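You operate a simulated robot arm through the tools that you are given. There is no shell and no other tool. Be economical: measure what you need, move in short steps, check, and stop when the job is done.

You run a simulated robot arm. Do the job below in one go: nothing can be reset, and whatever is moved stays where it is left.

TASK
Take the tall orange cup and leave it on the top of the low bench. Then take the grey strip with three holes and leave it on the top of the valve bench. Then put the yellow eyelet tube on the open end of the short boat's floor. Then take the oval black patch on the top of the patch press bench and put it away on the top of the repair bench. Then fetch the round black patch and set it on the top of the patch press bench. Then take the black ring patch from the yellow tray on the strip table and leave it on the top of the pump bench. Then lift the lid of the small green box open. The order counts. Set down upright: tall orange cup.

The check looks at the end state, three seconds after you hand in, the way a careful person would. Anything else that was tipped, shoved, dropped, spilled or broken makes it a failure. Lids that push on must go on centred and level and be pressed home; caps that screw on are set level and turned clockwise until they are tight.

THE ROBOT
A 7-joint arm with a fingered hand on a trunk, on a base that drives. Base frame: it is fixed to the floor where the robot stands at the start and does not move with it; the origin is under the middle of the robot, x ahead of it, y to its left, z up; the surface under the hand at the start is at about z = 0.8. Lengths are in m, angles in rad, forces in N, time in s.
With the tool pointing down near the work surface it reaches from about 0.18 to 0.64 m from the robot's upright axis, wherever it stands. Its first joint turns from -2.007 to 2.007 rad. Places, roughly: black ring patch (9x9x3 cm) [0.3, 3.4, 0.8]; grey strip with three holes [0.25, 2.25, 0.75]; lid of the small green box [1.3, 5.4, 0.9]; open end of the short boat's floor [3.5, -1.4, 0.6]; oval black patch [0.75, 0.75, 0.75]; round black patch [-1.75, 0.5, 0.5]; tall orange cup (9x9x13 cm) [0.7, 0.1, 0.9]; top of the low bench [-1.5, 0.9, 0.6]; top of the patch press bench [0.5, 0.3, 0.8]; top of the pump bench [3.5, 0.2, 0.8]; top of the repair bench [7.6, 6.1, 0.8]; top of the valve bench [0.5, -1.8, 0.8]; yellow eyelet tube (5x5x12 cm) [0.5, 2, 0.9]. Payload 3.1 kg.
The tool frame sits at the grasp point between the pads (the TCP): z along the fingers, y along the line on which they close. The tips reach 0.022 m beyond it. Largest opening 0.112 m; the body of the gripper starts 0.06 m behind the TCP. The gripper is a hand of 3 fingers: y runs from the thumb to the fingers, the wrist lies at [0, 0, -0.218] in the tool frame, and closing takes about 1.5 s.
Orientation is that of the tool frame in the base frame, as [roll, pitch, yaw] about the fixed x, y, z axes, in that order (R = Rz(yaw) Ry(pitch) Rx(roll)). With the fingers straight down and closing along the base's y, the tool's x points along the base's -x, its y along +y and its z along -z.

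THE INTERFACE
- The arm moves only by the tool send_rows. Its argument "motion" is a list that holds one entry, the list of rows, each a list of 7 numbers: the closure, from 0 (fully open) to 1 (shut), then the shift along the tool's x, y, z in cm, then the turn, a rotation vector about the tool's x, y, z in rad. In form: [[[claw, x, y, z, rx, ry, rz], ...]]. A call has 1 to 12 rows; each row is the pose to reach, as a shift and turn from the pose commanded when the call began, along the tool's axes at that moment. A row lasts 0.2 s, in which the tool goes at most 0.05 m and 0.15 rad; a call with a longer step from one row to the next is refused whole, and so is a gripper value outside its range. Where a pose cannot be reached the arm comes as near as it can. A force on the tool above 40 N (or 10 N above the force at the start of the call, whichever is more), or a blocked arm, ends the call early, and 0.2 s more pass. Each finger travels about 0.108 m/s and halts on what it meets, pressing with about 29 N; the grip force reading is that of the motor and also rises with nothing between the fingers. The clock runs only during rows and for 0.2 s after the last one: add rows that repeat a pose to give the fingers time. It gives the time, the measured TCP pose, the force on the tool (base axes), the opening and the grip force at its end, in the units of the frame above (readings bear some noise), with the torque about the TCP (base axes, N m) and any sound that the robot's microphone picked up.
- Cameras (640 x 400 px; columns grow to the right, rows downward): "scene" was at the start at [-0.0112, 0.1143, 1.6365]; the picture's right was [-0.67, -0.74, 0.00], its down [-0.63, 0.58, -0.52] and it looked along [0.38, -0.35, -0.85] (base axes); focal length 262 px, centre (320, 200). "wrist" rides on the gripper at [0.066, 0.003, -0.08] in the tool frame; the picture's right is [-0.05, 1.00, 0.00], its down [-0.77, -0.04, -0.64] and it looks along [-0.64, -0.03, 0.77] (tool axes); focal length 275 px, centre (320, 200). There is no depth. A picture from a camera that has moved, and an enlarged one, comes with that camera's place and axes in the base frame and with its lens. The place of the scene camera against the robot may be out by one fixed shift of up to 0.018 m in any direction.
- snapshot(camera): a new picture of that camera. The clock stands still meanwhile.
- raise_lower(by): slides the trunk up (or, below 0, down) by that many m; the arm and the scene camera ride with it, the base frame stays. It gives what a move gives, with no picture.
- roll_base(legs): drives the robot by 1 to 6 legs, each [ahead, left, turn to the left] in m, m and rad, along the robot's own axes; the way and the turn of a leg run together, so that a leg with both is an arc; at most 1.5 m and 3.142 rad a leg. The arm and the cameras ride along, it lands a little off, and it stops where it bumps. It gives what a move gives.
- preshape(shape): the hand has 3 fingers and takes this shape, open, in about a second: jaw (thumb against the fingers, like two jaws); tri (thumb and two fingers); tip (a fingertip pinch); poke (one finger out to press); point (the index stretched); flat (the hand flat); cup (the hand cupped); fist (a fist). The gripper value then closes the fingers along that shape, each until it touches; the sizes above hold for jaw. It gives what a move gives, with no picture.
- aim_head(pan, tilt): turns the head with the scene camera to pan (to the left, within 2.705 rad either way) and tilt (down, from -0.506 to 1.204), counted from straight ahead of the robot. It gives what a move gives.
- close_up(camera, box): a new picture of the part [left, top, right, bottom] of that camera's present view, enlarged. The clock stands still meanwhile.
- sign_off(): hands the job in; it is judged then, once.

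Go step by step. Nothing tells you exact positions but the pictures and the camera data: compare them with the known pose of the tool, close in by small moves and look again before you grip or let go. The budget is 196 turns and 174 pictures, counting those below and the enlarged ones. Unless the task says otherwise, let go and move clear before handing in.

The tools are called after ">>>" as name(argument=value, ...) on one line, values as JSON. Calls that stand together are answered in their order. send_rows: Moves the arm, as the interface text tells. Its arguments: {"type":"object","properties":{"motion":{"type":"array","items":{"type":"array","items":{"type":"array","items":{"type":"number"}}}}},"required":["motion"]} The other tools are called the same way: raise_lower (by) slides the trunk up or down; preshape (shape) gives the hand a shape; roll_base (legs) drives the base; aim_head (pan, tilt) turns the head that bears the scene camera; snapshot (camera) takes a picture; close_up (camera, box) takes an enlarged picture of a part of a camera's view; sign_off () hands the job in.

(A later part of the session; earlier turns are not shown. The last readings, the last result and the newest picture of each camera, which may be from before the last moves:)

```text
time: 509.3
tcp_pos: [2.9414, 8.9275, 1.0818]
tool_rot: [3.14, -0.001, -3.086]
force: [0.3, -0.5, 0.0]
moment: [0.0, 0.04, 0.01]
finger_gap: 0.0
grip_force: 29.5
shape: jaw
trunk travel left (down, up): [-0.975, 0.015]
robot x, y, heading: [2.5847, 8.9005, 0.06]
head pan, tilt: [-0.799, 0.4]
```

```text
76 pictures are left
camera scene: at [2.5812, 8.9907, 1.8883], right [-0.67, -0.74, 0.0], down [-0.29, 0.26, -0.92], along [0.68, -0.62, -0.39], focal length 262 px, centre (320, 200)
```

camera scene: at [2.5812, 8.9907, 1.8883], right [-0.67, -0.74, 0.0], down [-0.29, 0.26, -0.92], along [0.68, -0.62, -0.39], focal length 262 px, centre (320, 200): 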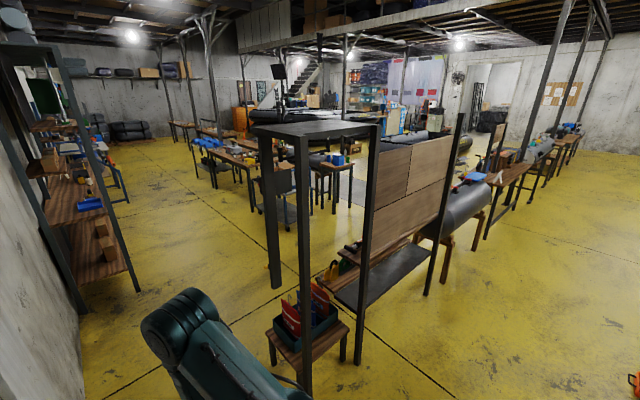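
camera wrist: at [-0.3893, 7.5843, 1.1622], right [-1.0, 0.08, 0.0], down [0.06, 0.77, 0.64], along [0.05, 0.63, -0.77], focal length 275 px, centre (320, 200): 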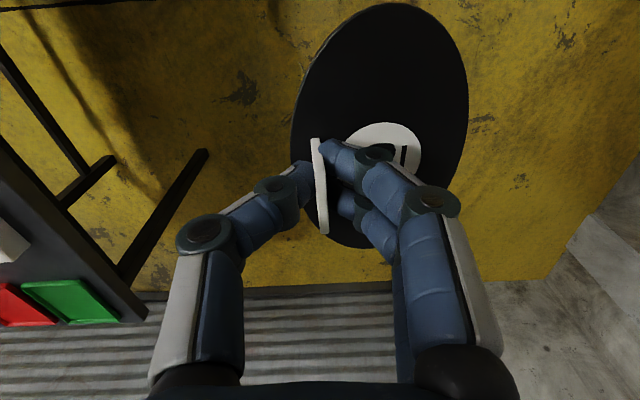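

>>> close_up(camera="scene", box=[160, 100, 360, 225])

>>> roll_base(legs=[[1.49, -0.06, -0.06], [0.6, -0.05, 0], [0.9, -0.8, 0]])

>>> aim_head(pan=-0.6, tilt=0.5)

>>> snapshot(camera="scene")

```text
3.20 times, centred on (260, 162) of scene
camera zoom: at [2.5812, 8.9907, 1.8883], right [-0.67, -0.74, 0.0], down [-0.29, 0.26, -0.92], along [0.68, -0.62, -0.39], focal length 839 px, centre (512, 320)
```

zoom: 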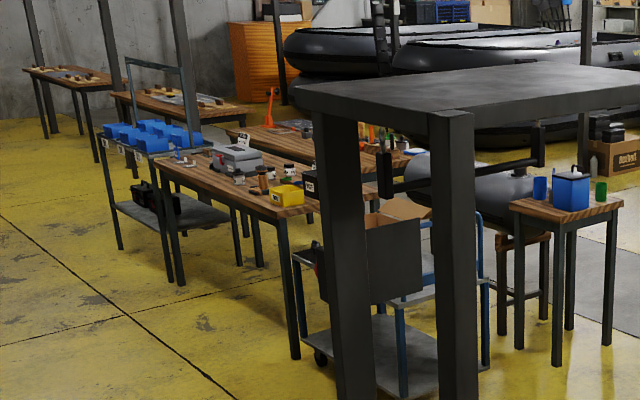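

```text
time: 525.5
tcp_pos: [5.9477, 8.0152, 1.0806]
tool_rot: [3.139, 0.0, 3.128]
force: [0.5, 0.6, 0.2]
moment: [-0.01, -0.01, 0.01]
finger_gap: 0.0002
grip_force: 29.3
shape: jaw
trunk travel left (down, up): [-0.975, 0.015]
robot x, y, heading: [5.5843, 8.0074, -0.013]
head pan, tilt: [-0.799, 0.4]
```

```text
time: 526.3
tcp_pos: [5.9474, 8.0149, 1.0803]
tool_rot: [3.14, -0.001, 3.128]
force: [0.2, -0.6, -0.2]
moment: [0.03, -0.04, 0.0]
finger_gap: 0.0002
grip_force: 29.0
shape: jaw
trunk travel left (down, up): [-0.975, 0.015]
robot x, y, heading: [5.5876, 8.0115, -0.013]
head pan, tilt: [-0.6, 0.499]
```

```text
74 pictures are left
camera scene: at [5.6022, 8.1177, 1.8792], right [-0.58, -0.82, 0.0], down [-0.39, 0.28, -0.88], along [0.72, -0.51, -0.48], focal length 262 px, centre (320, 200)
```

scene: 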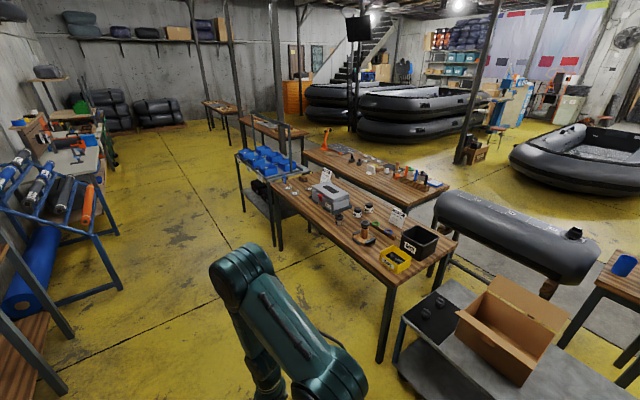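

The repair bench is the second table at about (7.5, 6.1), with its east end at x≈8.3. I go around the east side for a better look.

>>> roll_base(legs=[[1.5, 0, 0.013], [1.4, 0, 0], [0, 0, -1.57]])

>>> aim_head(pan=0.1, tilt=0.6)

>>> snapshot(camera="scene")

```text
time: 544.3
tcp_pos: [8.5345, 7.604, 1.0806]
tool_rot: [3.14, -0.001, 1.546]
force: [1.0, -0.7, -0.3]
moment: [0.04, 0.04, 0.0]
finger_gap: 0.0
grip_force: 28.4
shape: jaw
trunk travel left (down, up): [-0.975, 0.015]
robot x, y, heading: [8.5328, 7.9659, -1.593]
head pan, tilt: [-0.6, 0.499]
```

```text
time: 545.4
tcp_pos: [8.5352, 7.6034, 1.0814]
tool_rot: [3.139, 0.0, 1.547]
force: [-0.2, 0.4, -0.6]
moment: [0.0, 0.01, -0.01]
finger_gap: 0.0001
grip_force: 29.3
shape: jaw
trunk travel left (down, up): [-0.975, 0.015]
robot x, y, heading: [8.5312, 7.9601, -1.596]
head pan, tilt: [0.099, 0.6]
```

```text
73 pictures are left
camera scene: at [8.6917, 7.9394, 1.87], right [-1.0, -0.07, 0.0], down [-0.04, 0.56, -0.83], along [0.06, -0.82, -0.56], focal length 262 px, centre (320, 200)
```

scene: 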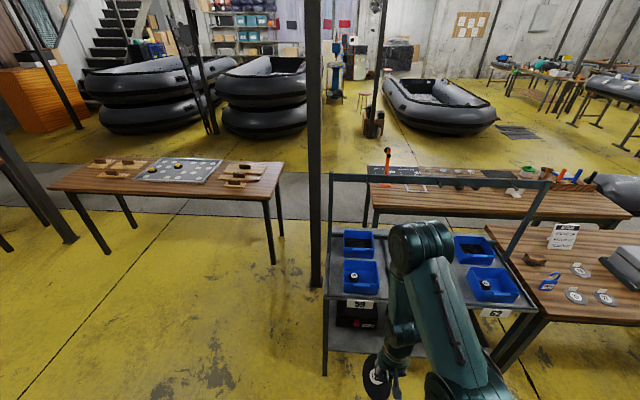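

The north side of the repair bench is blocked by a cart and a pole; the south side is open. I check the corridor near x≈5 leading south.

>>> roll_base(legs=[[0, -1.5, 0.02], [0, -1.5, 0], [0, -0.55, 0]])

>>> aim_head(pan=0.0, tilt=0.55)

>>> snapshot(camera="scene")

```text
time: 562.4
tcp_pos: [5.0367, 7.6758, 1.0813]
tool_rot: [3.14, 0.0, 1.551]
force: [0.3, -0.7, 0.4]
moment: [0.04, 0.02, 0.03]
finger_gap: 0.0
grip_force: 29.0
shape: jaw
trunk travel left (down, up): [-0.975, 0.015]
robot x, y, heading: [5.0332, 8.035, -1.587]
head pan, tilt: [0.099, 0.6]
```

```text
time: 563.1
tcp_pos: [5.0356, 7.6774, 1.0807]
tool_rot: [3.141, 0.0, 1.552]
force: [0.1, 0.7, -0.4]
moment: [0.01, -0.02, 0.0]
finger_gap: 0.0001
grip_force: 28.7
shape: jaw
trunk travel left (down, up): [-0.975, 0.015]
robot x, y, heading: [5.0321, 8.0362, -1.585]
head pan, tilt: [0.0, 0.55]
```

```text
72 pictures are left
camera scene: at [5.1814, 8.0125, 1.8746], right [-1.0, 0.02, 0.0], down [0.01, 0.52, -0.85], along [-0.01, -0.85, -0.52], focal length 262 px, centre (320, 200)
```

scene: 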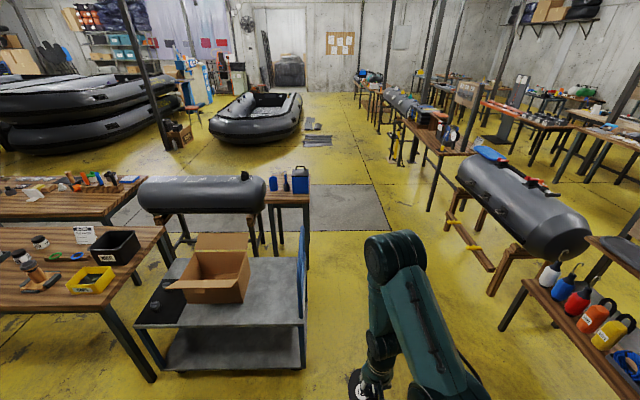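

The corridor to the south is clear. I drive down x≈4.6 and then east along the south side of the benches.

>>> roll_base(legs=[[0, -0.4, 0.015], [1.5, 0, 0], [1.45, 0, 0], [0, 0, 1.57], [1.5, 0, 0]])

>>> aim_head(pan=0.5, tilt=0.6)

>>> snapshot(camera="scene")

```text
time: 590.2
tcp_pos: [6.5574, 5.1004, 1.0812]
tool_rot: [3.139, 0.001, 3.115]
force: [0.1, -0.5, 0.3]
moment: [0.0, 0.03, 0.01]
finger_gap: 0.0
grip_force: 29.6
shape: jaw
trunk travel left (down, up): [-0.975, 0.015]
robot x, y, heading: [6.1983, 5.0982, -0.025]
head pan, tilt: [0.0, 0.55]
```

```text
time: 591.1
tcp_pos: [6.5572, 5.1011, 1.0813]
tool_rot: [3.14, 0.0, 3.117]
force: [-0.1, -0.3, -0.5]
moment: [-0.06, -0.01, 0.03]
finger_gap: 0.0
grip_force: 29.3
shape: jaw
trunk travel left (down, up): [-0.975, 0.015]
robot x, y, heading: [6.1948, 5.0982, -0.028]
head pan, tilt: [0.499, 0.6]
```

```text
71 pictures are left
camera scene: at [6.2174, 5.3007, 1.8701], right [0.46, -0.89, 0.0], down [-0.5, -0.26, -0.83], along [0.73, 0.38, -0.56], focal length 262 px, centre (320, 200)
```

scene: 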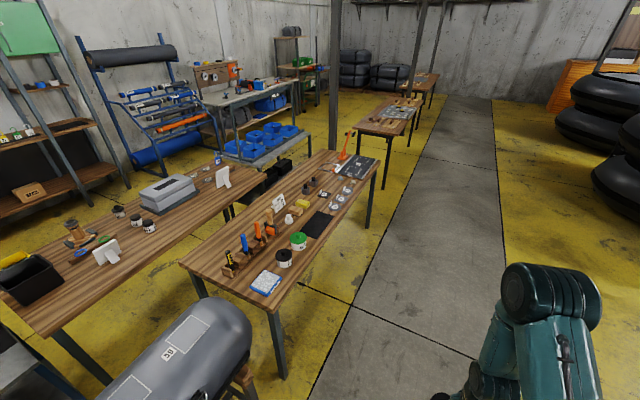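

>>> close_up(camera="scene", box=[200, 130, 400, 255])

>>> roll_base(legs=[[1.3, 0.08, 0.025], [0, 0, 1.57]])

>>> aim_head(pan=0.0, tilt=0.8)

>>> snapshot(camera="scene")

```text
3.20 times, centred on (300, 192) of scene
camera zoom: at [6.2174, 5.3007, 1.8701], right [0.46, -0.89, 0.0], down [-0.5, -0.26, -0.83], along [0.73, 0.38, -0.56], focal length 839 px, centre (384, 224)
```

zoom: 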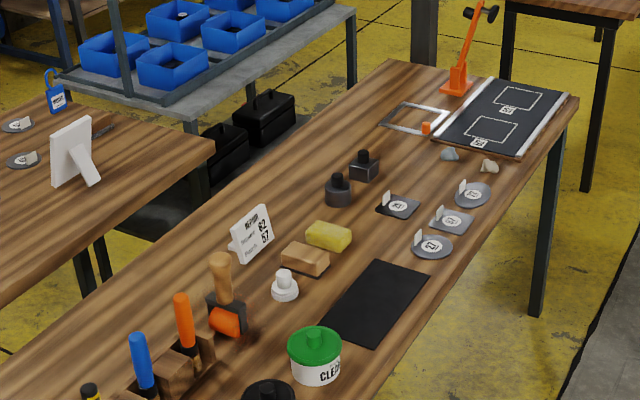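

```text
time: 601.3
tcp_pos: [7.4791, 5.5192, 1.0807]
tool_rot: [3.141, 0.002, -1.604]
force: [0.3, -0.3, -0.3]
moment: [-0.02, -0.03, 0.02]
finger_gap: 0.0
grip_force: 29.0
shape: jaw
trunk travel left (down, up): [-0.975, 0.015]
robot x, y, heading: [7.4825, 5.16, 1.54]
head pan, tilt: [0.499, 0.6]
```

```text
time: 602.2
tcp_pos: [7.4794, 5.5191, 1.0809]
tool_rot: [3.139, 0.0, -1.603]
force: [0.0, -0.5, -0.9]
moment: [0.02, -0.01, 0.0]
finger_gap: 0.0
grip_force: 29.0
shape: jaw
trunk travel left (down, up): [-0.975, 0.015]
robot x, y, heading: [7.4768, 5.1571, 1.534]
head pan, tilt: [0.0, 0.799]
```

```text
69 pictures are left
camera scene: at [7.325, 5.1925, 1.8532], right [1.0, -0.03, 0.0], down [-0.02, -0.72, -0.7], along [0.02, 0.7, -0.72], focal length 262 px, centre (320, 200)
```

scene: 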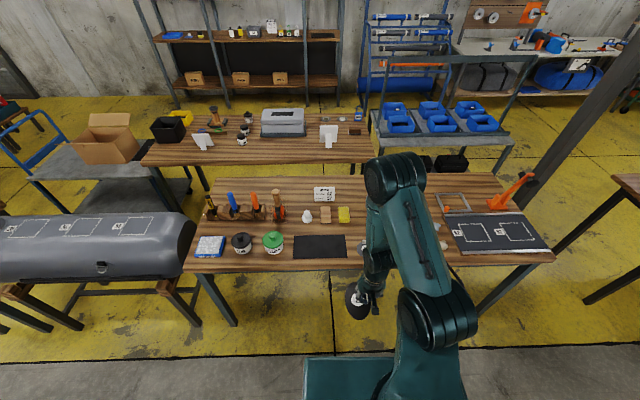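

There is free space on the bench around (7.90, 6.10), between the dark knobs and the small stones. I move closer and check with the wrist camera.

>>> roll_base(legs=[[0.33, -0.41, 0.035]])

>>> snapshot(camera="wrist")

>>> snapshot(camera="scene")

```text
time: 605.3
tcp_pos: [7.8749, 5.848, 1.0817]
tool_rot: [3.141, 0.0, -1.565]
force: [-0.1, -0.2, -0.1]
moment: [-0.06, -0.02, 0.0]
finger_gap: 0.0
grip_force: 29.3
shape: jaw
trunk travel left (down, up): [-0.975, 0.015]
robot x, y, heading: [7.8861, 5.4903, 1.574]
head pan, tilt: [0.0, 0.799]
```

```text
68 pictures are left
camera wrist: at [7.8728, 5.7815, 1.1623], right [-1.0, 0.04, 0.0], down [0.03, 0.77, 0.64], along [0.03, 0.64, -0.77], focal length 275 px, centre (320, 200)
```

wrist: 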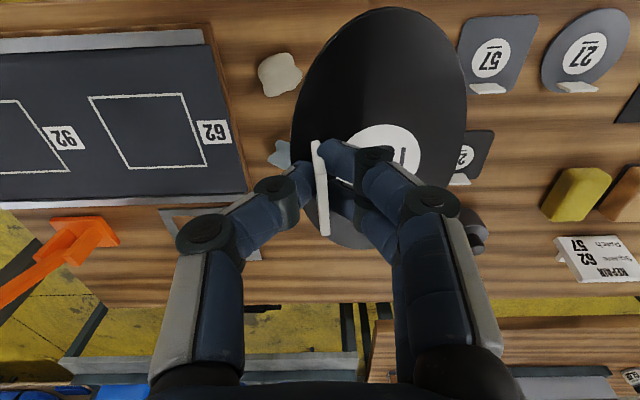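

```text
67 pictures are left
camera scene: at [7.7331, 5.5153, 1.8531], right [1.0, 0.01, 0.0], down [0.0, -0.72, -0.7], along [0.0, 0.7, -0.72], focal length 262 px, centre (320, 200)
```

scene: 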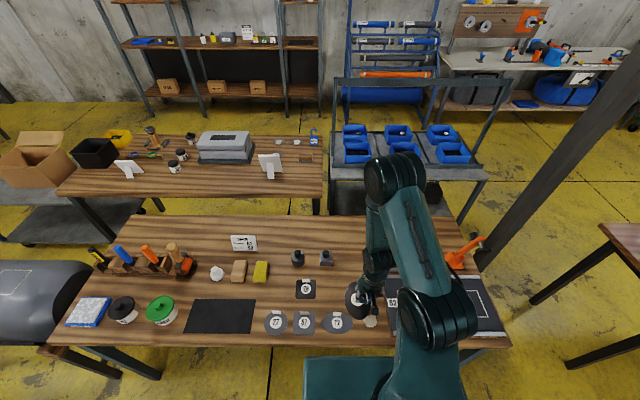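

I will place the oval patch centred at about (7.87, 6.10). I move over it and lower.

>>> send_rows(motion=[[[1, -4, -0.5, 0, 0, 0, 0], [1, -8, -1, 0, 0, 0, 0], [1, -12, -1.5, 0, 0, 0, 0], [1, -16, -2, 0, 0, 0, 0], [1, -20, -2.2, 0, 0, 0, 0], [1, -24, -2.2, 0, 0, 0, 0], [1, -25.2, -2.2, 0, 0, 0, 0]]])

>>> raise_lower(by=-0.18)

>>> snapshot(camera="wrist")

>>> close_up(camera="scene", box=[240, 180, 440, 305])

```text
time: 606.9
tcp_pos: [7.8962, 6.1025, 1.0809]
tool_rot: [3.14, -0.002, -1.566]
force: [0.1, -1.0, 0.2]
moment: [0.02, 0.0, 0.03]
finger_gap: 0.0
grip_force: 28.6
shape: jaw
trunk travel left (down, up): [-0.975, 0.015]
robot x, y, heading: [7.8876, 5.4902, 1.58]
head pan, tilt: [0.0, 0.799]
```

```text
time: 608.9
tcp_pos: [7.8966, 6.1008, 0.9017]
tool_rot: [3.142, 0.0, -1.566]
force: [0.0, -0.2, -0.5]
moment: [0.01, 0.0, 0.01]
finger_gap: 0.0
grip_force: 28.7
shape: jaw
trunk travel left (down, up): [-0.795, 0.195]
robot x, y, heading: [7.8904, 5.4934, 1.575]
head pan, tilt: [0.0, 0.799]
```

```text
66 pictures are left
camera wrist: at [7.8943, 6.0352, 0.9827], right [-1.0, 0.04, 0.0], down [0.03, 0.77, 0.64], along [0.03, 0.64, -0.77], focal length 275 px, centre (320, 200)
```

wrist: 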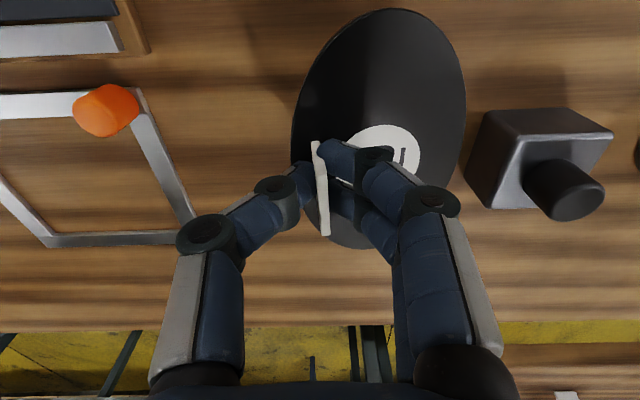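

```text
3.20 times, centred on (340, 242) of scene
camera zoom: at [7.7336, 5.5157, 1.6732], right [1.0, 0.01, 0.0], down [0.0, -0.72, -0.7], along [0.0, 0.7, -0.72], focal length 839 px, centre (256, 64)
```

zoom: 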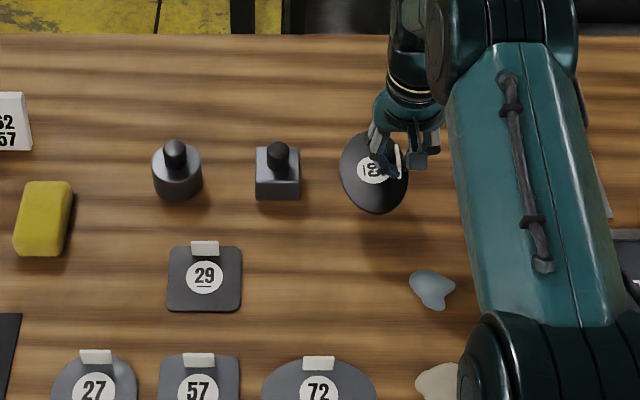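

>>> send_rows(motion=[[[1, 0, 0, 3, 0, 0, 0], [1, 0, 0, 5.5, 0, 0, 0], [1, 0, 0, 6.3, 0, 0, 0], [1, 0, 0, 6.8, 0, 0, 0], [1, 0, 0, 7.1, 0, 0, 0], [1, 0, 0, 7.3, 0, 0, 0]]])

>>> snapshot(camera="wrist")

```text
time: 610.3
tcp_pos: [7.8956, 6.1021, 0.8289]
tool_rot: [3.141, 0.002, -1.567]
force: [-0.2, 1.0, 6.3]
moment: [-0.01, 0.03, -0.01]
finger_gap: 0.0001
grip_force: 28.9
shape: jaw
trunk travel left (down, up): [-0.795, 0.195]
robot x, y, heading: [7.8904, 5.4857, 1.576]
head pan, tilt: [0.0, 0.799]
```

```text
64 pictures are left
camera wrist: at [7.8939, 6.0348, 0.9101], right [-1.0, 0.04, 0.0], down [0.03, 0.77, 0.64], along [0.03, 0.64, -0.77], focal length 275 px, centre (320, 200)
```

wrist: 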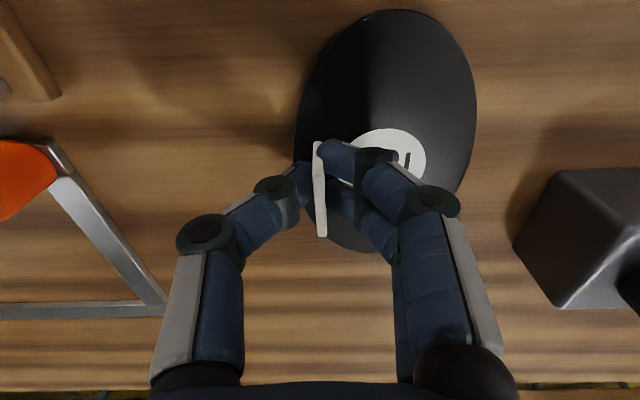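

Contact. I open, lift, and raise the trunk.

>>> send_rows(motion=[[[0.85, 0, 0, 0, 0, 0, 0], [0.7, 0, 0, 0, 0, 0, 0], [0.6, 0, 0, 0, 0, 0, 0], [0.6, 0, 0, 0, 0, 0, 0], [0.6, 0, 0, -3, 0, 0, 0], [0.6, 0, 0, -7, 0, 0, 0], [0.6, 0, 0, -10, 0, 0, 0]]])

>>> raise_lower(by=0.19)

>>> snapshot(camera="wrist")

>>> send_rows(motion=[[[0, 4, 0, 0, 0, 0, 0], [0, 8, 0, 0, 0, 0, 0], [0, 12, 0, 0, 0, 0, 0], [0, 16, 0, 0, 0, 0, 0], [0, 20, 0, 0, 0, 0, 0], [0, 24, 0, 0, 0, 0, 0]]])

```text
time: 611.9
tcp_pos: [7.8971, 6.103, 0.9281]
tool_rot: [3.14, 0.0, -1.566]
force: [-0.3, -0.1, 0.4]
moment: [0.02, 0.0, -0.01]
finger_gap: 0.0443
grip_force: 0.1
shape: jaw
trunk travel left (down, up): [-0.795, 0.195]
robot x, y, heading: [7.892, 5.4875, 1.575]
head pan, tilt: [0.0, 0.799]
```

```text
time: 614.0
tcp_pos: [7.8972, 6.1034, 1.1172]
tool_rot: [3.141, 0.0, -1.565]
force: [-0.3, 0.2, -0.5]
moment: [0.0, 0.0, 0.03]
finger_gap: 0.0443
grip_force: 0.0
shape: jaw
trunk travel left (down, up): [-0.985, 0.005]
robot x, y, heading: [7.89, 5.4877, 1.578]
head pan, tilt: [0.0, 0.799]
```

```text
63 pictures are left
camera wrist: at [7.8947, 6.0366, 1.1991], right [-1.0, 0.04, 0.0], down [0.03, 0.77, 0.64], along [0.03, 0.63, -0.77], focal length 275 px, centre (320, 200)
```

wrist: 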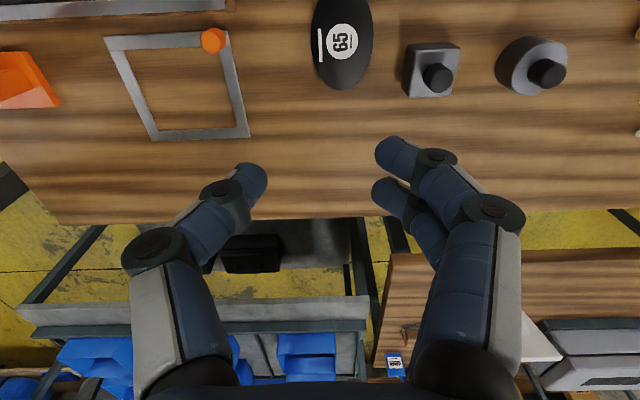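

```text
time: 615.4
tcp_pos: [7.9025, 5.8613, 1.1179]
tool_rot: [3.138, 0.002, -1.57]
force: [-0.2, -0.1, -0.3]
moment: [0.0, -0.01, -0.01]
finger_gap: 0.1121
grip_force: 0.0
shape: jaw
trunk travel left (down, up): [-0.985, 0.005]
robot x, y, heading: [7.8896, 5.4887, 1.576]
head pan, tilt: [0.0, 0.799]
```

The oval patch is in place on the repair bench. I drive back for the round patch.

>>> roll_base(legs=[[-0.4, 0, 0], [0, 1.5, 0], [0, 1.5, 0], [0, 0.27, 0]])

```text
time: 633.4
tcp_pos: [4.638, 5.4406, 1.117]
tool_rot: [3.138, 0.0, -1.563]
force: [-0.1, -0.1, 0.5]
moment: [-0.01, 0.01, -0.01]
finger_gap: 0.1116
grip_force: 0.1
shape: jaw
trunk travel left (down, up): [-0.985, 0.005]
robot x, y, heading: [4.6287, 5.0657, 1.58]
head pan, tilt: [0.0, 0.799]
```

>>> roll_base(legs=[[1.5, 0, -0.01], [1.5, 0, 0], [0.78, 0, 0], [0, 0, 1.57], [1.5, 0, 0]])

```text
time: 662.4
tcp_pos: [2.655, 8.7982, 1.1163]
tool_rot: [3.14, 0.001, 0.042]
force: [-0.6, -0.9, 0.3]
moment: [0.01, 0.02, -0.05]
finger_gap: 0.112
grip_force: 0.0
shape: jaw
trunk travel left (down, up): [-0.985, 0.005]
robot x, y, heading: [3.0275, 8.8026, -3.099]
head pan, tilt: [0.0, 0.799]
```

>>> roll_base(legs=[[1.49, -0.06, -0.043], [1.5, 0, 0], [0.65, 0, 0], [0, 0, 1.57], [1.5, 0, 0], [1.5, 0, 0]])

```text
time: 698.0
tcp_pos: [-0.7606, 5.4192, 1.1182]
tool_rot: [3.14, -0.001, 1.536]
force: [-0.2, 0.6, 0.1]
moment: [0.0, 0.01, 0.03]
finger_gap: 0.1117
grip_force: 0.1
shape: jaw
trunk travel left (down, up): [-0.985, 0.005]
robot x, y, heading: [-0.7378, 5.7921, -1.605]
head pan, tilt: [0.0, 0.799]
```

>>> roll_base(legs=[[1.49, 0.12, 0.035], [1.5, 0, 0], [1.5, 0, 0], [0.85, 0, 0], [0, 0, -1.57]])

>>> aim_head(pan=0.0, tilt=0.8)

>>> snapshot(camera="scene")

```text
time: 727.7
tcp_pos: [-0.798, 0.3762, 1.1171]
tool_rot: [3.141, 0.0, 0.055]
force: [-0.5, 0.6, -0.3]
moment: [-0.01, 0.03, 0.01]
finger_gap: 0.1119
grip_force: 0.1
shape: jaw
trunk travel left (down, up): [-0.985, 0.005]
robot x, y, heading: [-0.4172, 0.3848, -3.086]
head pan, tilt: [0.0, 0.799]
```

```text
time: 728.3
tcp_pos: [-0.797, 0.3756, 1.1173]
tool_rot: [3.14, -0.001, 0.057]
force: [0.6, 0.2, 0.2]
moment: [0.03, 0.05, 0.0]
finger_gap: 0.1121
grip_force: 0.1
shape: jaw
trunk travel left (down, up): [-0.985, 0.005]
robot x, y, heading: [-0.42, 0.3848, -3.084]
head pan, tilt: [0.0, 0.799]
```

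```text
62 pictures are left
camera scene: at [-0.4349, 0.2397, 1.8632], right [-0.06, 1.0, 0.0], down [0.72, 0.04, -0.7], along [-0.7, -0.04, -0.72], focal length 262 px, centre (320, 200)
```

scene: 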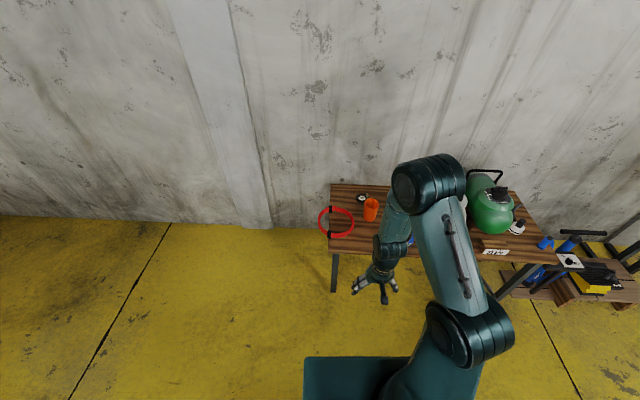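

The cup stands in place; the round patch is behind it. I approach at y≈0.62 to avoid the bench leg and look with the wrist camera.

>>> roll_base(legs=[[0.2, -0.25, -0.057], [0.44, 0, 0]])

>>> snapshot(camera="wrist")

```text
time: 732.7
tcp_pos: [-1.4391, 0.6449, 1.1173]
tool_rot: [3.139, -0.001, -0.007]
force: [-0.1, 0.0, -0.1]
moment: [-0.01, 0.02, -0.01]
finger_gap: 0.1117
grip_force: 0.1
shape: jaw
trunk travel left (down, up): [-0.985, 0.005]
robot x, y, heading: [-1.065, 0.6362, 3.135]
head pan, tilt: [0.0, 0.799]
```

```text
61 pictures are left
camera wrist: at [-1.3726, 0.6407, 1.1983], right [-0.05, -1.0, 0.0], down [-0.77, 0.04, 0.64], along [-0.63, 0.03, -0.77], focal length 275 px, centre (320, 200)
```

wrist: 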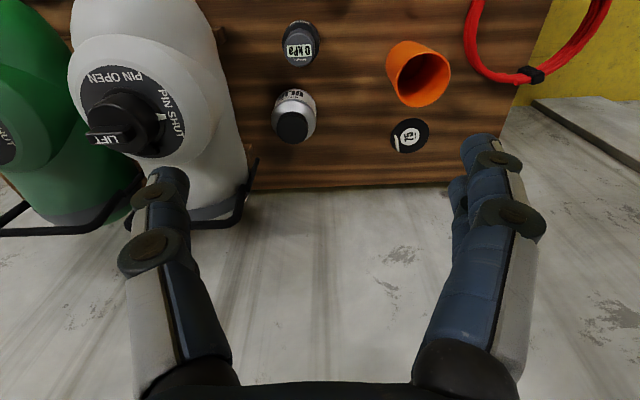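

>>> send_rows(motion=[[[0.55, -2, 4, 0, 0, 0, 0], [0.55, -4, 8, 0, 0, 0, 0], [0.55, -6, 12, 0, 0, 0, 0], [0.55, -9, 15, 0, 0, 0, 0], [0.55, -13, 16.4, 0, 0, 0, 0], [0.55, -17, 16.4, 0, 0, 0, 0], [0.55, -20, 16.4, 0, 0, 0, 0]]])

>>> raise_lower(by=-0.28)

>>> snapshot(camera="wrist")

```text
time: 734.3
tcp_pos: [-1.6435, 0.4796, 1.1183]
tool_rot: [-3.141, -0.001, -0.005]
force: [0.6, -0.4, 0.8]
moment: [0.01, -0.03, -0.02]
finger_gap: 0.0511
grip_force: 0.1
shape: jaw
trunk travel left (down, up): [-0.985, 0.005]
robot x, y, heading: [-1.0653, 0.6321, 3.135]
head pan, tilt: [0.0, 0.799]
```

```text
time: 737.1
tcp_pos: [-1.6414, 0.4809, 0.8384]
tool_rot: [3.14, 0.0, -0.008]
force: [0.4, 0.5, 0.7]
moment: [0.02, 0.03, -0.01]
finger_gap: 0.0508
grip_force: 0.1
shape: jaw
trunk travel left (down, up): [-0.705, 0.285]
robot x, y, heading: [-1.0633, 0.632, 3.132]
head pan, tilt: [0.0, 0.799]
```

```text
60 pictures are left
camera wrist: at [-1.5751, 0.4769, 0.9198], right [-0.05, -1.0, 0.0], down [-0.77, 0.04, 0.64], along [-0.63, 0.03, -0.77], focal length 275 px, centre (320, 200)
```

wrist: 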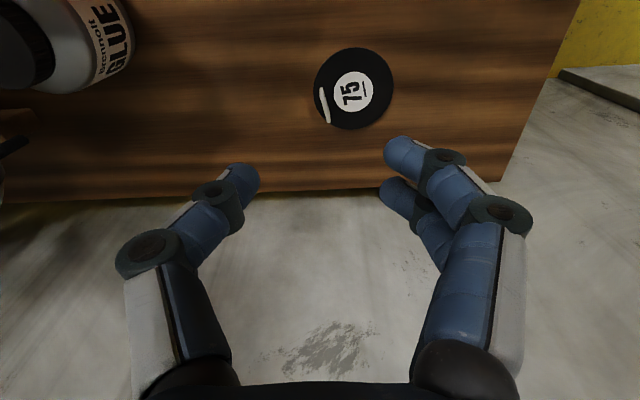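

>>> send_rows(motion=[[[0.55, -2.5, 0.2, 0, 0, 0, -0.09], [0.55, -4.6, 0.35, 0, 0, 0, -0.18], [0.55, -4.6, 0.35, 4, 0, 0, -0.18], [0.55, -4.6, 0.35, 8, 0, 0, -0.18], [0.55, -4.6, 0.35, 12, 0, 0, -0.18], [0.55, -4.6, 0.35, 14, 0, 0, -0.18], [0.55, -4.6, 0.35, 14, 0, 0, -0.18]]])

>>> snapshot(camera="wrist")

>>> snapshot(camera="scene")

```text
time: 738.7
tcp_pos: [-1.6667, 0.4861, 0.7069]
tool_rot: [3.14, 0.001, 0.175]
force: [-0.8, 0.1, 0.6]
moment: [0.01, 0.01, 0.0]
finger_gap: 0.0509
grip_force: 0.1
shape: jaw
out of reach, approached as far as the arm can: row 5, 6, 7
trunk travel left (down, up): [-0.705, 0.285]
robot x, y, heading: [-1.0627, 0.6325, 3.137]
head pan, tilt: [0.0, 0.799]
```

```text
59 pictures are left
camera wrist: at [-1.6001, 0.4944, 0.7884], right [0.13, -0.99, 0.0], down [-0.77, -0.1, 0.64], along [-0.63, -0.08, -0.77], focal length 275 px, centre (320, 200)
```

wrist: 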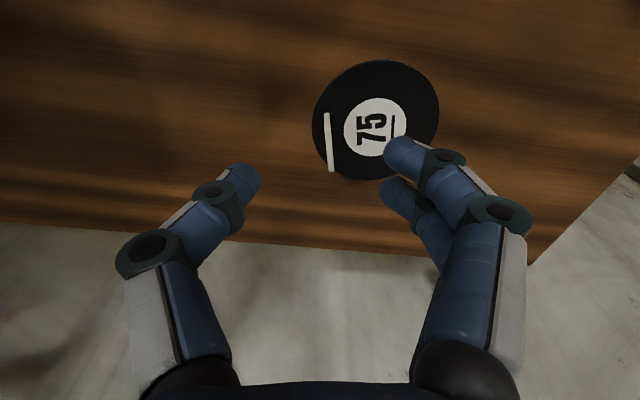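

```text
58 pictures are left
camera scene: at [-1.0873, 0.4863, 1.5831], right [0.01, 1.0, 0.0], down [0.72, 0.0, -0.7], along [-0.7, 0.0, -0.72], focal length 262 px, centre (320, 200)
```

scene: 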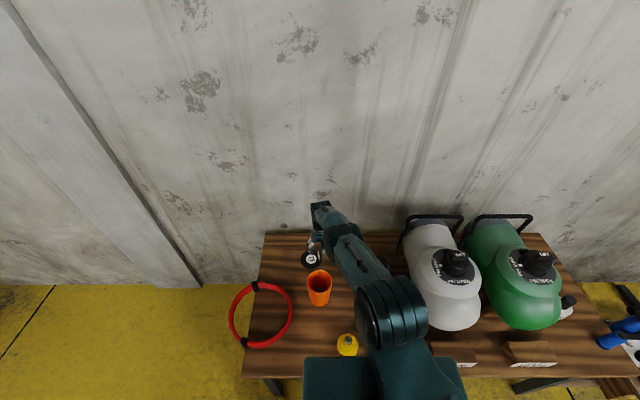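

The arm is at its reach limit, so I roll the base 4 cm closer.

>>> roll_base(legs=[[0.045, 0.02, 0]])

>>> snapshot(camera="wrist")

```text
time: 739.6
tcp_pos: [-1.7123, 0.4645, 0.707]
tool_rot: [3.14, -0.002, 0.175]
force: [-0.1, 0.7, 0.6]
moment: [0.07, -0.01, -0.03]
finger_gap: 0.0512
grip_force: 0.0
shape: jaw
trunk travel left (down, up): [-0.705, 0.285]
robot x, y, heading: [-1.1098, 0.6119, 3.134]
head pan, tilt: [0.0, 0.799]
```

```text
57 pictures are left
camera wrist: at [-1.646, 0.4738, 0.7877], right [0.13, -0.99, 0.0], down [-0.77, -0.1, 0.63], along [-0.63, -0.08, -0.77], focal length 275 px, centre (320, 200)
```

wrist: 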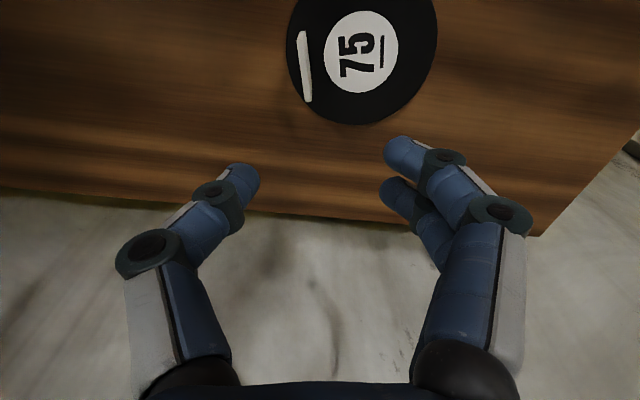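

>>> send_rows(motion=[[[0.55, 2.5, -0.87, 0, 0, 0, 0], [0.55, 2.5, -0.87, 3, 0, 0, 0], [0.55, 2.5, -0.87, 5.5, 0, 0, 0], [0.55, 2.5, -0.87, 6.8, 0, 0, 0], [0.55, 2.5, -0.87, 7.5, 0, 0, 0], [0.55, 2.5, -0.87, 7.5, 0, 0, 0]]])

>>> snapshot(camera="wrist")

>>> close_up(camera="scene", box=[240, 210, 400, 310])

```text
time: 741.0
tcp_pos: [-1.6778, 0.4805, 0.6448]
tool_rot: [3.138, 0.0, 0.174]
force: [-0.3, 0.9, -0.2]
moment: [0.01, 0.01, -0.02]
finger_gap: 0.0507
grip_force: 0.1
shape: jaw
out of reach, approached as far as the arm can: row 3, 4, 5, 6
trunk travel left (down, up): [-0.705, 0.285]
robot x, y, heading: [-1.1109, 0.6112, 3.138]
head pan, tilt: [0.0, 0.799]
```

```text
56 pictures are left
camera wrist: at [-1.6112, 0.4892, 0.7266], right [0.13, -0.99, 0.0], down [-0.77, -0.1, 0.64], along [-0.63, -0.08, -0.77], focal length 275 px, centre (320, 200)
```

wrist: 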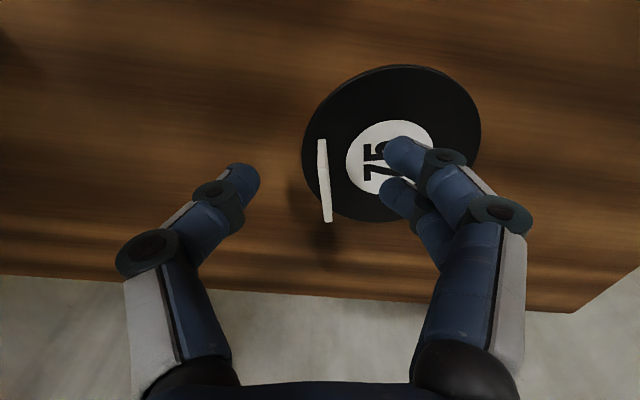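

```text
4.00 times, centred on (320, 260) of scene
camera zoom: at [-1.1323, 0.4665, 1.5832], right [0.0, 1.0, 0.0], down [0.72, 0.0, -0.7], along [-0.7, 0.0, -0.72], focal length 1049 px, centre (320, -40)
```

zoom: 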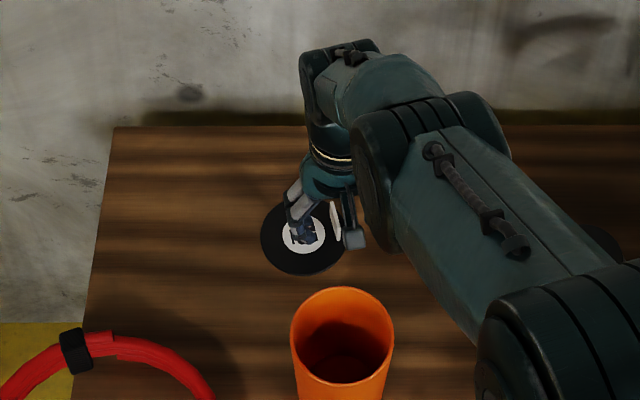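

I lift a bit, lower the trunk to gain reach, and come back down.

>>> send_rows(motion=[[[0.55, 0, 0, -4, 0, 0, 0], [0.55, 0, 0, -8, 0, 0, 0], [0.55, 0, 0, -12, 0, 0, 0], [0.55, 0, 0, -12, 0, 0, 0]]])

>>> raise_lower(by=-0.12)

>>> snapshot(camera="wrist")

```text
time: 742.0
tcp_pos: [-1.6777, 0.4819, 0.766]
tool_rot: [3.14, -0.002, 0.175]
force: [0.4, -0.1, 0.3]
moment: [0.02, 0.01, -0.01]
finger_gap: 0.0508
grip_force: 0.2
shape: jaw
trunk travel left (down, up): [-0.705, 0.285]
robot x, y, heading: [-1.1122, 0.6146, 3.137]
head pan, tilt: [0.0, 0.799]
```

```text
time: 743.5
tcp_pos: [-1.6782, 0.4821, 0.6467]
tool_rot: [3.139, 0.001, 0.175]
force: [-0.4, -0.4, 0.5]
moment: [0.03, 0.02, 0.0]
finger_gap: 0.051
grip_force: 0.0
shape: jaw
trunk travel left (down, up): [-0.585, 0.405]
robot x, y, heading: [-1.1119, 0.6098, 3.134]
head pan, tilt: [0.0, 0.799]
```

```text
54 pictures are left
camera wrist: at [-1.6122, 0.4895, 0.7274], right [0.13, -0.99, 0.0], down [-0.77, -0.1, 0.64], along [-0.63, -0.08, -0.77], focal length 275 px, centre (320, 200)
```

wrist: 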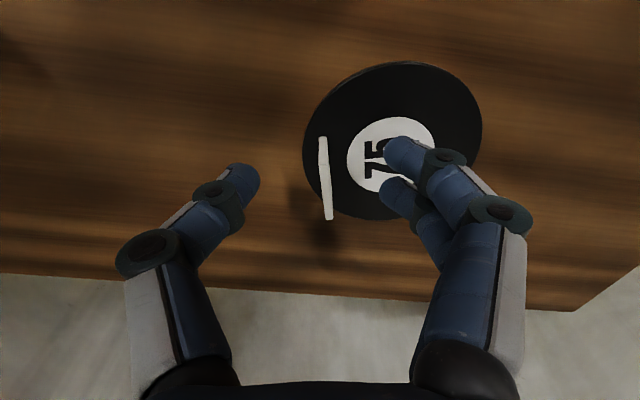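

>>> send_rows(motion=[[[0.55, -1, 0.3, 0.8, 0, 0, 0], [0.55, -1, 0.3, 1.4, 0, 0, 0], [0.55, -1, 0.3, 1.7, 0, 0, 0], [0.7, -1, 0.3, 1.7, 0, 0, 0], [0.85, -1, 0.3, 1.7, 0, 0, 0], [1, -1, 0.3, 1.7, 0, 0, 0], [1, -1, 0.3, 1.7, 0, 0, 0], [1, -1, 0.3, 1.7, 0, 0, 0], [1, -1, 0.3, 1.7, 0, 0, 0], [1, -1, 0.3, 0, 0, 0, 0], [1, -1, 0.3, -3, 0, 0, 0], [1, -1, 0.3, -3, 0, 0, 0]]])

>>> snapshot(camera="wrist")

```text
time: 746.1
tcp_pos: [-1.6882, 0.4764, 0.6775]
tool_rot: [3.14, -0.001, 0.174]
force: [0.4, -0.4, -0.7]
moment: [0.0, 0.0, -0.01]
finger_gap: 0.0
grip_force: 28.8
shape: jaw
trunk travel left (down, up): [-0.585, 0.405]
robot x, y, heading: [-1.1108, 0.6103, 3.136]
head pan, tilt: [0.0, 0.799]
```

```text
53 pictures are left
camera wrist: at [-1.6218, 0.4846, 0.7576], right [0.13, -0.99, 0.0], down [-0.77, -0.1, 0.64], along [-0.63, -0.08, -0.77], focal length 275 px, centre (320, 200)
```

wrist: 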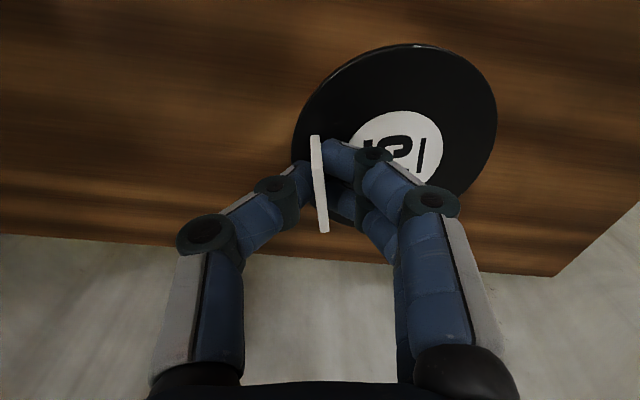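

The round patch is in hand. I raise, retract, and go to the patch press bench, where there is free space near its front edge at about (0.235, 0.62).

>>> raise_lower(by=0.4)

>>> send_rows(motion=[[[1, 4, -2, 0, 0, 0, 0.1], [1, 8, -4, 0, 0, 0, 0.174], [1, 12, -6, 0, 0, 0, 0.174], [1, 16, -8, 0, 0, 0, 0.174], [1, 19, -10, 0, 0, 0, 0.174], [1, 20, -12, 0, 0, 0, 0.174]]])

>>> roll_base(legs=[[-0.5, 0, 0], [0, 0, 1.57], [0, 0, 1.57], [0.3, 0, 0]])

>>> snapshot(camera="wrist")

>>> snapshot(camera="scene")

```text
time: 750.0
tcp_pos: [-1.6878, 0.4774, 1.0763]
tool_rot: [3.139, 0.002, 0.175]
force: [-0.3, 0.0, -0.6]
moment: [-0.02, 0.0, -0.02]
finger_gap: 0.0
grip_force: 29.3
shape: jaw
trunk travel left (down, up): [-0.985, 0.005]
robot x, y, heading: [-1.1073, 0.6125, 3.139]
head pan, tilt: [0.0, 0.799]
```

```text
time: 751.4
tcp_pos: [-1.5107, 0.6305, 1.0787]
tool_rot: [3.138, -0.001, 0.0]
force: [0.0, -0.4, 0.1]
moment: [0.02, -0.02, 0.0]
finger_gap: 0.0001
grip_force: 29.0
shape: jaw
trunk travel left (down, up): [-0.985, 0.005]
robot x, y, heading: [-1.111, 0.6145, 3.137]
head pan, tilt: [0.0, 0.799]
```

```text
time: 763.5
tcp_pos: [0.0884, 0.5651, 1.0793]
tool_rot: [-3.142, 0.001, 3.105]
force: [0.8, 0.0, -0.7]
moment: [-0.03, 0.01, 0.02]
finger_gap: 0.0
grip_force: 29.2
shape: jaw
trunk travel left (down, up): [-0.985, 0.005]
robot x, y, heading: [-0.3144, 0.5997, -0.049]
head pan, tilt: [0.0, 0.799]
```

```text
52 pictures are left
camera wrist: at [0.0229, 0.5695, 1.1597], right [0.08, 1.0, 0.0], down [0.77, -0.07, 0.64], along [0.63, -0.05, -0.77], focal length 275 px, centre (320, 200)
```

wrist: 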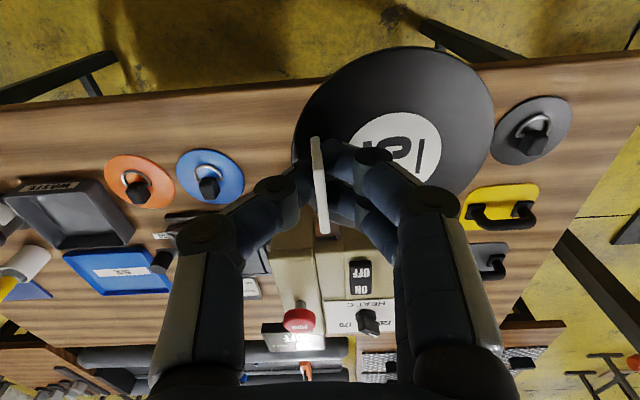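

```text
51 pictures are left
camera scene: at [-0.2878, 0.7554, 1.8632], right [-0.04, -1.0, 0.0], down [-0.72, 0.03, -0.7], along [0.7, -0.03, -0.72], focal length 262 px, centre (320, 200)
```

scene: 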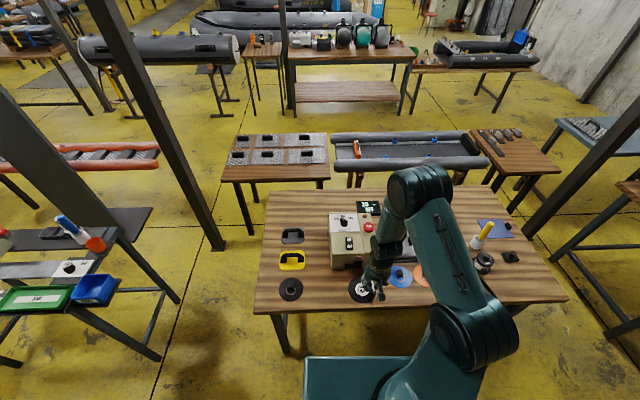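

>>> send_rows(motion=[[[1, -4, 1.5, 0, 0, 0, 0], [1, -8, 3, 0, 0, 0, 0], [1, -11, 4.5, 0, 0, 0, 0], [1, -13, 4.5, 0, 0, 0, 0], [1, -13, 4.5, 0, 0, 0, 0]]])

>>> raise_lower(by=-0.17)

>>> snapshot(camera="wrist")

>>> close_up(camera="scene", box=[260, 210, 440, 322])

```text
time: 764.7
tcp_pos: [0.2211, 0.6048, 1.076]
tool_rot: [3.138, -0.001, 3.106]
force: [-0.5, 0.8, 0.2]
moment: [-0.02, 0.02, -0.05]
finger_gap: 0.0
grip_force: 29.1
shape: jaw
trunk travel left (down, up): [-0.985, 0.005]
robot x, y, heading: [-0.3113, 0.5932, -0.041]
head pan, tilt: [0.0, 0.799]
```

```text
time: 766.6
tcp_pos: [0.2211, 0.6051, 0.9073]
tool_rot: [3.141, 0.0, 3.106]
force: [0.2, -0.9, -1.2]
moment: [0.01, 0.0, 0.0]
finger_gap: 0.0
grip_force: 28.8
shape: jaw
trunk travel left (down, up): [-0.815, 0.175]
robot x, y, heading: [-0.3152, 0.5942, -0.04]
head pan, tilt: [0.0, 0.799]
```

```text
50 pictures are left
camera wrist: at [0.1562, 0.6099, 0.9881], right [0.08, 1.0, 0.0], down [0.77, -0.07, 0.64], along [0.63, -0.05, -0.77], focal length 275 px, centre (320, 200)
```

wrist: 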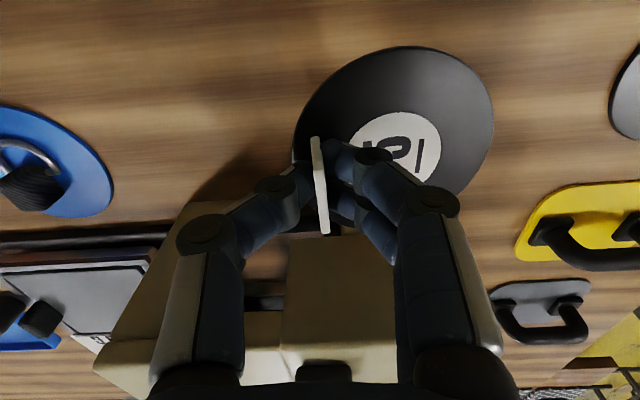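

```text
3.56 times, centred on (350, 266) of scene
camera zoom: at [-0.2865, 0.7553, 1.6932], right [-0.04, -1.0, 0.0], down [-0.72, 0.03, -0.7], along [0.7, -0.03, -0.72], focal length 932 px, centre (213, -35)
```

zoom: 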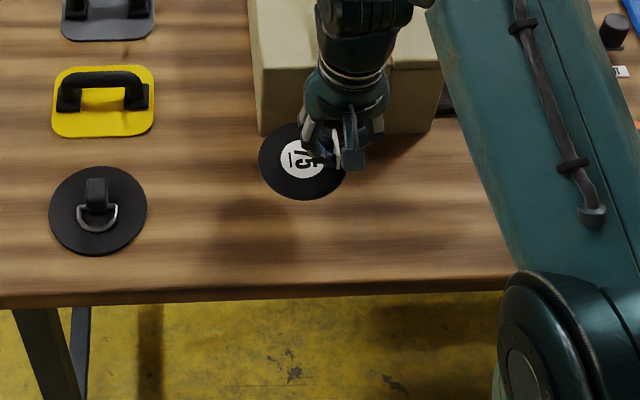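

>>> send_rows(motion=[[[1, 0.5, 0, 3, 0, 0, 0], [1, 0.5, 0, 5.5, 0, 0, 0], [1, 0.5, 0, 6.8, 0, 0, 0], [1, 0.5, 0, 7.3, 0, 0, 0], [1, 0.5, 0, 7.6, 0, 0, 0], [1, 0.5, 0, 7.8, 0, 0, 0]]])

>>> snapshot(camera="wrist")

```text
time: 768.0
tcp_pos: [0.2165, 0.6057, 0.8273]
tool_rot: [3.141, 0.0, 3.104]
force: [-0.4, 0.5, 0.5]
moment: [0.04, 0.01, -0.01]
finger_gap: 0.0
grip_force: 29.2
shape: jaw
trunk travel left (down, up): [-0.815, 0.175]
robot x, y, heading: [-0.3134, 0.5989, -0.043]
head pan, tilt: [0.0, 0.799]
```

```text
48 pictures are left
camera wrist: at [0.1508, 0.6102, 0.9096], right [0.08, 1.0, 0.0], down [0.77, -0.06, 0.64], along [0.63, -0.05, -0.77], focal length 275 px, centre (320, 200)
```

wrist: 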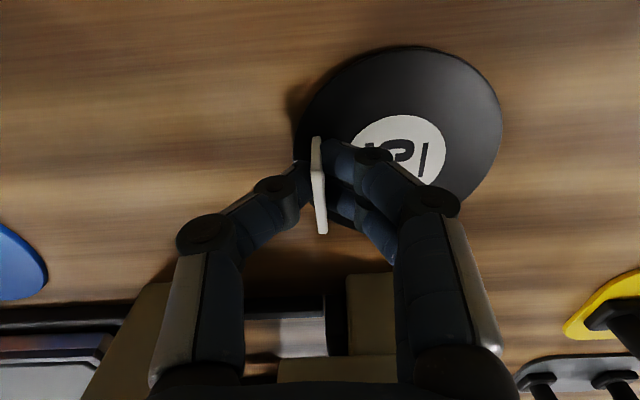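

>>> send_rows(motion=[[[1, 0, 0, 0.2, 0, 0, 0], [1, 0, 0, 0.4, 0, 0, 0], [0.85, 0, 0, 0.4, 0, 0, 0], [0.7, 0, 0, 0.3, 0, 0, 0], [0.6, 0, 0, 0.2, 0, 0, 0], [0.6, 0, 0, 0.2, 0, 0, 0], [0.6, 0, 0, -3, 0, 0, 0], [0.6, 0, 0, -7, 0, 0, 0], [0.6, 0, 0, -11, 0, 0, 0]]])

>>> snapshot(camera="wrist")

```text
time: 770.0
tcp_pos: [0.2163, 0.6048, 0.9392]
tool_rot: [3.14, 0.001, 3.104]
force: [-0.1, 0.3, 0.1]
moment: [0.0, -0.02, 0.02]
finger_gap: 0.0445
grip_force: 0.1
shape: jaw
trunk travel left (down, up): [-0.815, 0.175]
robot x, y, heading: [-0.3147, 0.5971, -0.037]
head pan, tilt: [0.0, 0.799]
```

```text
47 pictures are left
camera wrist: at [0.1515, 0.6099, 1.0197], right [0.08, 1.0, 0.0], down [0.77, -0.07, 0.64], along [0.63, -0.05, -0.77], focal length 275 px, centre (320, 200)
```

wrist: 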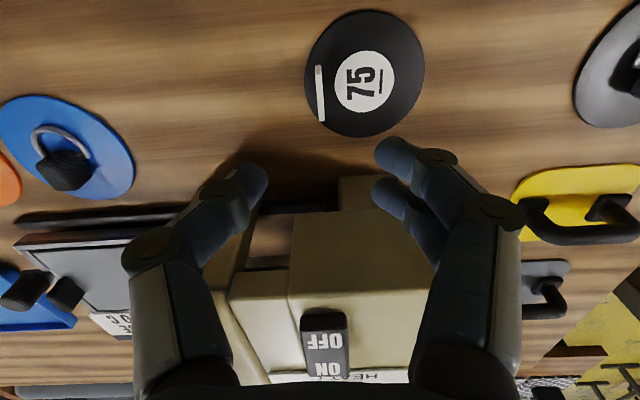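

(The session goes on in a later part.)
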